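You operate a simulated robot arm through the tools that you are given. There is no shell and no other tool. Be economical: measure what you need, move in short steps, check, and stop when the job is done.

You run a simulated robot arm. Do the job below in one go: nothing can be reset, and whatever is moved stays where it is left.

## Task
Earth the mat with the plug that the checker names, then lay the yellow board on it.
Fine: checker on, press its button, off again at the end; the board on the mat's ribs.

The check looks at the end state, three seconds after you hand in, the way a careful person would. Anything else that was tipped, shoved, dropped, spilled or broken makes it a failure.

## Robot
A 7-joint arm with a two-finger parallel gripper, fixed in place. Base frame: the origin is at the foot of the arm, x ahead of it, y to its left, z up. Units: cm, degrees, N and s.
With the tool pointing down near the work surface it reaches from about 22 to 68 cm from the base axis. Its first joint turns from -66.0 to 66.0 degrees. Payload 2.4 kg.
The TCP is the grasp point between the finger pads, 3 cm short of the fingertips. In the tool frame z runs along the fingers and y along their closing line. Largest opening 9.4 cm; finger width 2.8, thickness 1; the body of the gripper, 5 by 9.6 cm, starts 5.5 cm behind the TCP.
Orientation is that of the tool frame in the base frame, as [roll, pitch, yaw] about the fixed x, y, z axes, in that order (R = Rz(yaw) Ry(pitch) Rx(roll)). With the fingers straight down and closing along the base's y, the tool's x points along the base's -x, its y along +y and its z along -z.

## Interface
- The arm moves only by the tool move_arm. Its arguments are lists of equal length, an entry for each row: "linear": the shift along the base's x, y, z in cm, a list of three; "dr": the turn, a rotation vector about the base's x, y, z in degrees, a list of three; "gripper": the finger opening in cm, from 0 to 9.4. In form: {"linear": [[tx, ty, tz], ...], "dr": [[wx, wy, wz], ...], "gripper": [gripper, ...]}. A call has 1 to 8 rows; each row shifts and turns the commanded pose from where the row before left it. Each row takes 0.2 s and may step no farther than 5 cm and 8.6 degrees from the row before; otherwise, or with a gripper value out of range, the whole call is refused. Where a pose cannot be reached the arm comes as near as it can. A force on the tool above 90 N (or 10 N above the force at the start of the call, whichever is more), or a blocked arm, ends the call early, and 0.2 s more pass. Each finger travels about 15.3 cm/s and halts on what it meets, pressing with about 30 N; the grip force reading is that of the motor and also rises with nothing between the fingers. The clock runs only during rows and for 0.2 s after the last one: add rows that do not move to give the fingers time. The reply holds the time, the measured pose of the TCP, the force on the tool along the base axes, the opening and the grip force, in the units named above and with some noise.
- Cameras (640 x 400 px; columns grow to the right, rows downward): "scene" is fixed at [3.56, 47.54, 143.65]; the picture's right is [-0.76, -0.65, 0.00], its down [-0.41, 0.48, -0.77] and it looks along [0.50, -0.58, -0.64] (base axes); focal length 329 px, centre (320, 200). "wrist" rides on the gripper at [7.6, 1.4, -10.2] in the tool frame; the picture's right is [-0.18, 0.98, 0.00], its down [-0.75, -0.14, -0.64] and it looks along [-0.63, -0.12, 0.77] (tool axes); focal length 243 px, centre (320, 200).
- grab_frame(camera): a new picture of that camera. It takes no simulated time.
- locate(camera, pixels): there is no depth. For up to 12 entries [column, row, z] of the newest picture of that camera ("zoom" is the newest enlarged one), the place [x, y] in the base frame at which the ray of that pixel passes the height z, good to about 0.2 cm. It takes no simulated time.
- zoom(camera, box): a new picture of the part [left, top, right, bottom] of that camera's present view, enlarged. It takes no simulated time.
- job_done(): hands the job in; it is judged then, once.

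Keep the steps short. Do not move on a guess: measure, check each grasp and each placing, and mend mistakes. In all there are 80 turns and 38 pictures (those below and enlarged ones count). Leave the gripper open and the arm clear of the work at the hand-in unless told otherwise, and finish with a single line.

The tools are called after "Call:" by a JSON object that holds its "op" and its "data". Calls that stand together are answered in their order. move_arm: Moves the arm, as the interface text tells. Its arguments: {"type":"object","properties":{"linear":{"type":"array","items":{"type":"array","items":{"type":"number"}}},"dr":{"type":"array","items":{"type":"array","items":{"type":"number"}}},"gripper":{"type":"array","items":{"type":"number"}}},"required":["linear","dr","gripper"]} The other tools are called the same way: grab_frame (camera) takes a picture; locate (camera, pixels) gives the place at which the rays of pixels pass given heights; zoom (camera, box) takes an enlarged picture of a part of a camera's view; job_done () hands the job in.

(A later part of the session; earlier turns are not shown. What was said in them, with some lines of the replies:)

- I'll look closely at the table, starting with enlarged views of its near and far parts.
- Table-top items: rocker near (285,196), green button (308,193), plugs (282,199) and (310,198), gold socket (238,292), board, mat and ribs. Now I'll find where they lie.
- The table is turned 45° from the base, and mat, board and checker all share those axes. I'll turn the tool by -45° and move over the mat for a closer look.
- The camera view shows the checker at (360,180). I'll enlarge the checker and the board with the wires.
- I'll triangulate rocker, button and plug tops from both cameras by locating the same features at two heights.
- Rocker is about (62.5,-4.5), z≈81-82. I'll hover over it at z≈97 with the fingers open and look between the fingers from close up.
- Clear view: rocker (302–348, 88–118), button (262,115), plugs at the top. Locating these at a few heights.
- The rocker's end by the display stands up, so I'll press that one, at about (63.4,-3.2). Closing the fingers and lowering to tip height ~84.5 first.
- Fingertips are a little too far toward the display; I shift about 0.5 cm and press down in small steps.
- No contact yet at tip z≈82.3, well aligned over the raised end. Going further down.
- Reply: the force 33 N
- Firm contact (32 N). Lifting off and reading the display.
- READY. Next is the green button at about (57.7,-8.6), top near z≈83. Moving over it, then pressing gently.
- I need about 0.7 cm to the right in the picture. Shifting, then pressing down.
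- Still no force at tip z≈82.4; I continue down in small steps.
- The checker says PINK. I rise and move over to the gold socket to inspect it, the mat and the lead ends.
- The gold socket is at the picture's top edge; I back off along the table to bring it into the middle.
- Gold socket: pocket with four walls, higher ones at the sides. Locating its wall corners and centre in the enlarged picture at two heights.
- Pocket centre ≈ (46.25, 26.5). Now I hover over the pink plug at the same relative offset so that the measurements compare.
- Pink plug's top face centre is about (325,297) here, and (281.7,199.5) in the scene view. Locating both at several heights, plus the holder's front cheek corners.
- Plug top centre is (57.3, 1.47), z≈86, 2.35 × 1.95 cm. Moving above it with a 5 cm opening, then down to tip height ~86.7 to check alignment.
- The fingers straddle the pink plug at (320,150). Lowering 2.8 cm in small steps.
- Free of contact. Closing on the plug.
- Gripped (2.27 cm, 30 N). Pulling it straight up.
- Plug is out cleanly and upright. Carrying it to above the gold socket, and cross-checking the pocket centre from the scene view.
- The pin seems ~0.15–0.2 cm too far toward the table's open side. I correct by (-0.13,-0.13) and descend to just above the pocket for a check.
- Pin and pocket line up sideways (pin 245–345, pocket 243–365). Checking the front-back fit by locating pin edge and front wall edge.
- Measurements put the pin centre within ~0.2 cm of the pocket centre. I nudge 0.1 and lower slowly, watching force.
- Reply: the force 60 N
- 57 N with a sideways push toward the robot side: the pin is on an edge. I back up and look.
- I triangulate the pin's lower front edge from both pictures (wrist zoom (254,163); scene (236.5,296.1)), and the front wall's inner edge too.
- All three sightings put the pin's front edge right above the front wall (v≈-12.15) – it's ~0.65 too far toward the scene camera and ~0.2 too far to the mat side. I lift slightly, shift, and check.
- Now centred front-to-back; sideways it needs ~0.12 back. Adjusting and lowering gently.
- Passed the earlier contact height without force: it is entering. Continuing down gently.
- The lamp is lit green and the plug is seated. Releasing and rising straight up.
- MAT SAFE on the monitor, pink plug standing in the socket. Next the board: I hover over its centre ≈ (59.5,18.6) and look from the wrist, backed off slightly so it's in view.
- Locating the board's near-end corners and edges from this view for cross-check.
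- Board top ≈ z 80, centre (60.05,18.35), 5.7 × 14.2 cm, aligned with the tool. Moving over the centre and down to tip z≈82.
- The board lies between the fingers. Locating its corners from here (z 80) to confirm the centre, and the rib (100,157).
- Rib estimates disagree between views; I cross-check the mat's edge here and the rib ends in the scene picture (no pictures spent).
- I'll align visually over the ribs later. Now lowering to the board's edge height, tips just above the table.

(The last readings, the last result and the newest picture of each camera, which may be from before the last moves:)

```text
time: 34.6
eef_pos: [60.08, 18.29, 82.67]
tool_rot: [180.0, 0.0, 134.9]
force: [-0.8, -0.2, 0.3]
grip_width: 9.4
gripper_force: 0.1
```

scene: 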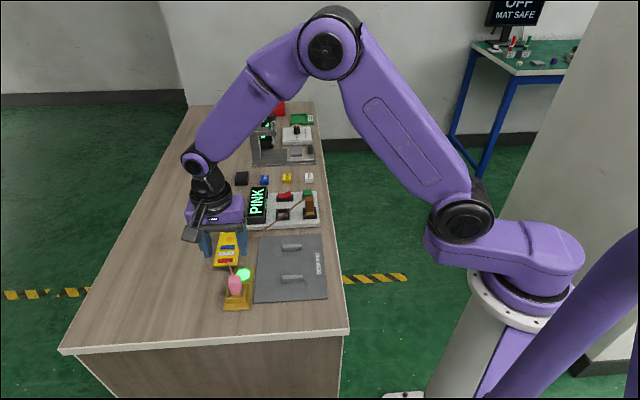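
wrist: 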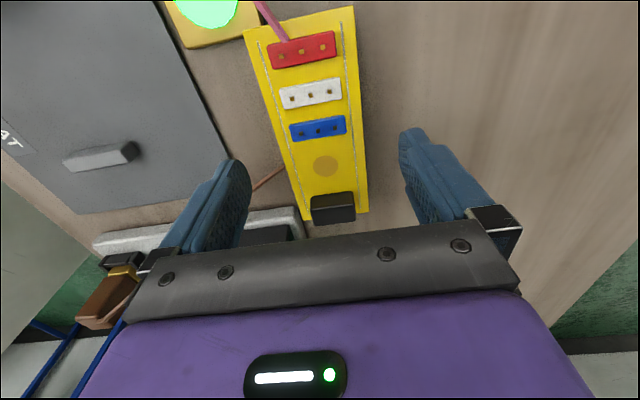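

Tips at about z 79.7, no contact with the table. Closing on the board's long edges.

Call:
{"op": "move_arm", "data": {"linear": [[0, 0, 0], [0, 0, 0], [0, 0, 0], [0, 0, 0]], "dr": [[0, 0, 0], [0, 0, 0], [0, 0, 0], [0, 0, 0]], "gripper": [7.5, 6.2, 5, 5]}}

```text
time: 35.6
eef_pos: [60.15, 18.33, 82.67]
tool_rot: [180.0, 0.0, 135.0]
force: [-0.4, 0.1, -0.7]
grip_width: 5.72
gripper_force: 29.7
```

Gripped at 5.72 cm – the board's width. Lifting a little first, then higher.

Call:
{"op": "move_arm", "data": {"linear": [[0, 0, 0.3], [0, 0, 0.7], [0, 0, 1.5], [0, 0, 2], [0, 0, 0]], "dr": [[0, 0, 0], [0, 0, 0], [0, 0, 0], [0, 0, 0], [0, 0, 0]], "gripper": [5, 5, 5, 5, 5]}}

Call:
{"op": "grab_frame", "data": {"camera": "scene"}}

```text
time: 36.8
eef_pos: [60.11, 18.2, 87.24]
tool_rot: [179.9, 0.0, 134.9]
force: [0.2, -0.8, -1.6]
grip_width: 4.99
gripper_force: 0.1
```

```text
4 pictures are left
```

scene: 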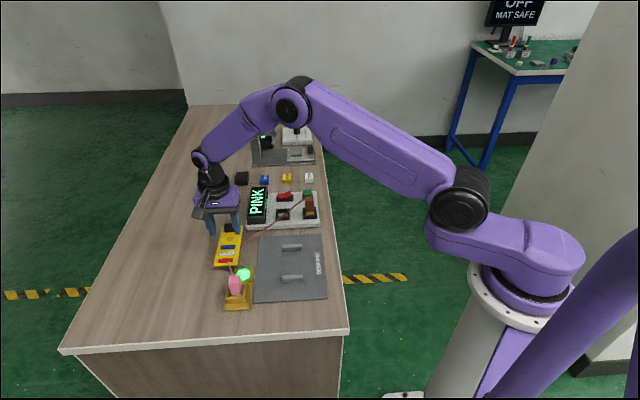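

The fingers slipped off; the board stays in place as before. I re-open, go lower until the tips just touch the table, and re-grip.

Call:
{"op": "move_arm", "data": {"linear": [[0, 0, 0], [0, 0, 0], [0, 0, -2], [0, 0, -1.5], [0, 0, -1], [0, 0, -0.1], [0, 0, -0.1]], "dr": [[0, 0, 0], [0, 0, 0], [0, 0, 0], [0, 0, 0], [0, 0, 0], [0, 0, 0], [0, 0, 0]], "gripper": [7.5, 8, 8, 8, 8, 8, 8]}}

```text
time: 38.4
eef_pos: [60.21, 18.26, 82.47]
tool_rot: [-179.9, 0.0, 134.9]
force: [0.1, 0.1, -0.9]
grip_width: 7.99
gripper_force: 0.1
```

Still no touch at a reading of 82.47. Another small step down.

Call:
{"op": "move_arm", "data": {"linear": [[0, 0, -0.1], [0, 0, -0.1]], "dr": [[0, 0, 0], [0, 0, 0]], "gripper": [8, 8]}}

```text
time: 39.0
eef_pos: [60.23, 18.29, 82.17]
tool_rot: [-180.0, 0.0, 135.0]
force: [-0.2, 0.2, 0.7]
grip_width: 8.02
gripper_force: 0.1
```

Call:
{"op": "move_arm", "data": {"linear": [[0, 0, -0.1], [0, 0, -0.1]], "dr": [[0, 0, 0], [0, 0, 0]], "gripper": [8, 8]}}

```text
time: 39.6
eef_pos: [60.09, 18.22, 81.93]
tool_rot: [180.0, 0.0, 135.1]
force: [-0.6, 0.1, 0.1]
grip_width: 7.97
gripper_force: 0.1
```

No touch yet at 81.93; the tips are evidently shorter or the table lower than assumed. Stepping on with force watch.

Call:
{"op": "move_arm", "data": {"linear": [[0, 0, -0.1], [0, 0, -0.1], [0, 0, -0.1]], "dr": [[0, 0, 0], [0, 0, 0], [0, 0, 0]], "gripper": [8, 8, 8]}}

```text
time: 40.4
eef_pos: [60.11, 18.33, 81.67]
tool_rot: [-179.9, 0.0, 135.0]
force: [0.4, -0.3, 0.7]
grip_width: 8.03
gripper_force: 0.2
```

Call:
{"op": "move_arm", "data": {"linear": [[0, 0, -0.1], [0, 0, -0.1], [0, 0, -0.1]], "dr": [[0, 0, 0], [0, 0, 0], [0, 0, 0]], "gripper": [8, 8, 8]}}

```text
time: 41.2
eef_pos: [59.98, 18.26, 81.53]
tool_rot: [180.0, 0.0, 134.8]
force: [0.8, -0.8, 0.3]
grip_width: 7.98
gripper_force: 0.0
```

Call:
{"op": "move_arm", "data": {"linear": [[0, 0, -0.1], [0, 0, -0.1]], "dr": [[0, 0, 0], [0, 0, 0]], "gripper": [8, 8]}}

```text
time: 41.8
eef_pos: [60.19, 18.14, 81.29]
tool_rot: [-180.0, 0.0, 135.1]
force: [1.2, -0.1, 0.2]
grip_width: 8.03
gripper_force: 0.0
```

Tips should be at 78.3 by the reading yet no force; I spend one picture to see the fingers beside the board.

Call:
{"op": "zoom", "data": {"camera": "scene", "box": [190, 205, 270, 275]}}

```text
5.71 times, centred on (230, 240) of scene
```

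zoom: 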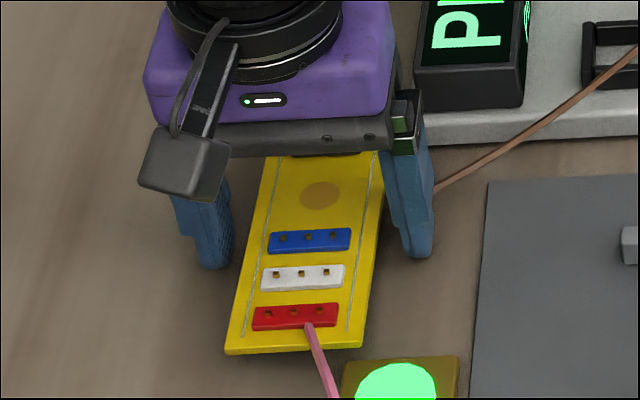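

Call:
{"op": "locate", "data": {"camera": "zoom", "pixels": [[418, 256, 78], [418, 256, 79], [418, 256, 80], [418, 256, 81], [215, 266, 78], [215, 266, 79], [215, 266, 80], [215, 266, 81], [363, 345, 80], [363, 345, 81], [227, 352, 80], [227, 352, 81]]}}

```text
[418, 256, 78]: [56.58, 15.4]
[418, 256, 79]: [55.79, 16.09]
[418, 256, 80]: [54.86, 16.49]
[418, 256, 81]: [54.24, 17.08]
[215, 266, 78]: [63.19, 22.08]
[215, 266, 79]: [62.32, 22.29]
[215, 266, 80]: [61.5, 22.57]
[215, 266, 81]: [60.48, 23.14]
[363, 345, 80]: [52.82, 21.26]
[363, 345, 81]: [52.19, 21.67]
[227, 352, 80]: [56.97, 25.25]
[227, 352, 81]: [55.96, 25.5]
```

Fingertips are around table level beside the board, so the pads now reach well below the board's edge. Raising 0.1 and closing.

Call:
{"op": "move_arm", "data": {"linear": [[0, 0, 0.1], [0, 0, 0], [0, 0, 0], [0, 0, 0]], "dr": [[0, 0, 0], [0, 0, 0], [0, 0, 0], [0, 0, 0]], "gripper": [6.8, 5, 4, 4]}}

```text
time: 42.8
eef_pos: [60.07, 18.19, 81.39]
tool_rot: [-180.0, 0.0, 135.0]
force: [0.4, 0.2, 0.5]
grip_width: 5.73
gripper_force: 30.3
```

Gripped at 5.73 again. Lifting slowly, checking the opening after a small rise.

Call:
{"op": "move_arm", "data": {"linear": [[0, 0, 0.3], [0, 0, 0.4], [0, 0, 0.5], [0, 0, 0.8], [0, 0, 0]], "dr": [[0, 0, 0], [0, 0, 0], [0, 0, 0], [0, 0, 0], [0, 0, 0]], "gripper": [4, 4, 4, 4, 4]}}

```text
time: 44.0
eef_pos: [60.16, 18.28, 83.34]
tool_rot: [-180.0, 0.0, 134.9]
force: [-0.5, 0.2, -0.6]
grip_width: 5.71
gripper_force: 30.5
```

Still 5.71 cm. Lifting further.

Call:
{"op": "move_arm", "data": {"linear": [[0, 0, 0.8], [0, 0, 1], [0, 0, 1], [0, 0, 1], [0, 0, 0]], "dr": [[0, 0, 0], [0, 0, 0], [0, 0, 0], [0, 0, 0], [0, 0, 0]], "gripper": [4, 4, 4, 4, 4]}}

```text
time: 45.2
eef_pos: [60.09, 18.28, 87.14]
tool_rot: [-180.0, 0.1, 135.0]
force: [0.2, -0.1, 0.2]
grip_width: 5.72
gripper_force: 29.5
```

Board is up (5.72 cm held). Raising a bit more and carrying it over the mat toward (43.4, 11.9).

Call:
{"op": "move_arm", "data": {"linear": [[0, 0, 1.5], [-3.3, -1.27, 0], [-3.35, -1.28, 0], [-3.35, -1.28, 0], [-3.35, -1.28, 0], [-3.35, -1.28, 0], [0, 0, -2], [0, 0, 0]], "dr": [[0, 0, 0], [0, 0, 0], [0, 0, 0], [0, 0, 0], [0, 0, 0], [0, 0, 0], [0, 0, 0], [0, 0, 0]], "gripper": [4, 4, 4, 4, 4, 4, 4, 4]}}

Call:
{"op": "zoom", "data": {"camera": "scene", "box": [210, 215, 350, 303]}}

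```text
time: 47.0
eef_pos: [43.31, 11.87, 86.73]
tool_rot: [-180.0, 0.0, 135.0]
force: [0.0, -0.7, -1.5]
grip_width: 5.69
gripper_force: 30.0
```

```text
4.55 times, centred on (280, 259) of scene
```

zoom: 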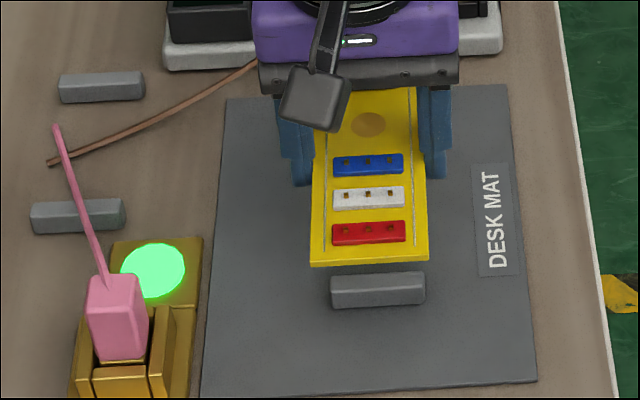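

The board's hidden rests show it sat on two ribs before; it is now aligned over the mat's ribs (board column ≈375 when lowered vs rib 377). Lowering.

Call:
{"op": "move_arm", "data": {"linear": [[0, 0, -1.5], [0, 0, -1.5], [0, 0, -1], [0, 0, -0.4], [0, 0, 0]], "dr": [[0, 0, 0], [0, 0, 0], [0, 0, 0], [0, 0, 0], [0, 0, 0]], "gripper": [4, 4, 4, 4, 4]}}

```text
time: 48.2
eef_pos: [43.43, 11.89, 82.18]
tool_rot: [-180.0, 0.1, 135.0]
force: [-0.9, 0.4, -0.9]
grip_width: 5.7
gripper_force: 29.8
```

Call:
{"op": "move_arm", "data": {"linear": [[0, 0, -0.2], [0, 0, -0.15], [0, 0, -0.15]], "dr": [[0, 0, 0], [0, 0, 0], [0, 0, 0]], "gripper": [4, 4, 4]}}

```text
time: 49.0
eef_pos: [43.48, 11.85, 81.78]
tool_rot: [180.0, -0.1, 134.9]
force: [0.3, 0.4, -0.6]
grip_width: 5.71
gripper_force: 30.4
```

No contact yet at 81.78; going on in small steps.

Call:
{"op": "move_arm", "data": {"linear": [[0, 0, -0.12], [0, 0, -0.12]], "dr": [[0, 0, 0], [0, 0, 0]], "gripper": [4, 4]}}

```text
time: 49.6
eef_pos: [43.47, 11.83, 81.49]
tool_rot: [179.9, 0.0, 135.0]
force: [-2.3, -1.9, 21.0]
grip_width: 5.73
gripper_force: 29.7
```

Contact (21 N) at nearly the original resting height: the board is on the ribs. Easing off 0.1, opening and rising.

Call:
{"op": "move_arm", "data": {"linear": [[0, 0, 0.1], [0, 0, 0], [0, 0, 0], [0, 0, 0], [0, 0, 2], [0, 0, 4], [0, 0, 4.5], [0, 0, 0]], "dr": [[0, 0, 0], [0, 0, 0], [0, 0, 0], [0, 0, 0], [0, 0, 0], [0, 0, 0], [0, 0, 0], [0, 0, 0]], "gripper": [5.6, 6.5, 8, 8, 8, 8, 8, 8]}}

```text
time: 51.4
eef_pos: [43.38, 11.8, 92.17]
tool_rot: [180.0, 0.1, 135.1]
force: [-0.6, -0.6, 0.4]
grip_width: 8.02
gripper_force: 0.1
```

Arm is clear of the board. Next: switch the checker off by pressing the now-raised other rocker end, at about (61.4,-4.8), the mirror of the first press.

Call:
{"op": "move_arm", "data": {"linear": [[0, 0, 2], [3, -2.76, 0], [3, -2.76, 0], [3, -2.76, 0], [3, -2.76, 0], [3, -2.76, 0], [3, -2.77, 0], [0, 0, 0]], "dr": [[0, 0, 0], [0, 0, 0], [0, 0, 0], [0, 0, 0], [0, 0, 0], [0, 0, 0], [0, 0, 0], [0, 0, 0]], "gripper": [6, 3, 0, 0, 0, 0, 0, 0]}}

```text
time: 53.2
eef_pos: [61.39, -4.76, 94.18]
tool_rot: [-180.0, 0.0, 135.1]
force: [-0.1, -0.7, 0.8]
grip_width: 0.0
gripper_force: 30.0
```

Position reads as planned. Descending to tip z≈82.5 and then pressing in small steps.

Call:
{"op": "move_arm", "data": {"linear": [[0, 0, -4], [0, 0, -3], [0, 0, -1.2], [0, 0, -0.4], [0, 0, -0.3], [0, 0, 0]], "dr": [[0, 0, 0], [0, 0, 0], [0, 0, 0], [0, 0, 0], [0, 0, 0], [0, 0, 0]], "gripper": [0, 0, 0, 0, 0, 0]}}

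Call:
{"op": "move_arm", "data": {"linear": [[0, 0, -0.3], [0, 0, -0.2]], "dr": [[0, 0, 0], [0, 0, 0]], "gripper": [0, 0]}}

```text
time: 54.6
eef_pos: [61.38, -4.63, 85.23]
tool_rot: [180.0, 0.0, 135.0]
force: [-0.1, -0.1, -0.6]
grip_width: 0.01
gripper_force: 30.3
```

```text
time: 55.2
eef_pos: [61.46, -4.74, 84.68]
tool_rot: [-180.0, -0.1, 135.0]
force: [0.0, 0.1, 1.3]
grip_width: 0.0
gripper_force: 29.7
```

Call:
{"op": "move_arm", "data": {"linear": [[0, 0, -0.15], [0, 0, -0.15], [0, 0, -0.1]], "dr": [[0, 0, 0], [0, 0, 0], [0, 0, 0]], "gripper": [0, 0, 0]}}

```text
time: 56.0
eef_pos: [61.41, -4.71, 84.64]
tool_rot: [179.9, 0.1, 135.0]
force: [-20.7, -1.8, 47.6]
grip_width: 0.02
gripper_force: 29.8
```

47 N, same depth as the first press. Lifting off and retreating clear with the gripper open, then checking.

Call:
{"op": "move_arm", "data": {"linear": [[0, 0, 2], [0, 0, 4], [0, 0, 4.5], [-3, -1.5, 3], [-4, -1.5, 2], [-4, -1.5, 2], [-4, -1.5, 2], [-4, -1.5, 0]], "dr": [[0, 0, 0], [0, 0, 0], [0, 0, 0], [0, 0, 0], [0, 0, 0], [0, 0, 0], [0, 0, 0], [0, 0, 0]], "gripper": [0, 0, 2, 5, 9.4, 9.4, 9.4, 9.4]}}

Call:
{"op": "zoom", "data": {"camera": "scene", "box": [205, 165, 365, 310]}}

```text
time: 57.8
eef_pos: [42.35, -12.17, 103.93]
tool_rot: [-179.9, -0.1, 135.0]
force: [-0.7, -0.3, 0.0]
grip_width: 9.37
gripper_force: 0.0
```

```text
2.76 times, centred on (285, 238) of scene
```

zoom: 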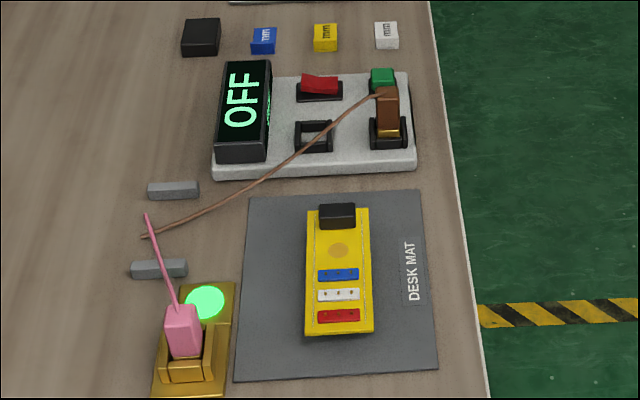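

The picture shows the checker display OFF, the pink plug seated with its lamp lit, and the board lying across both mat ribs. The blocks and the brown plug are where they were, and the arm is clear with the gripper open. Handing in.

Call:
{"op": "job_done", "data": {}}

```text
The job is handed in.
```

The mat is earthed with the pink plug the checker named (lamp lit, monitor read MAT SAFE), the yellow board lies on the mat's ribs, and the checker is off again.
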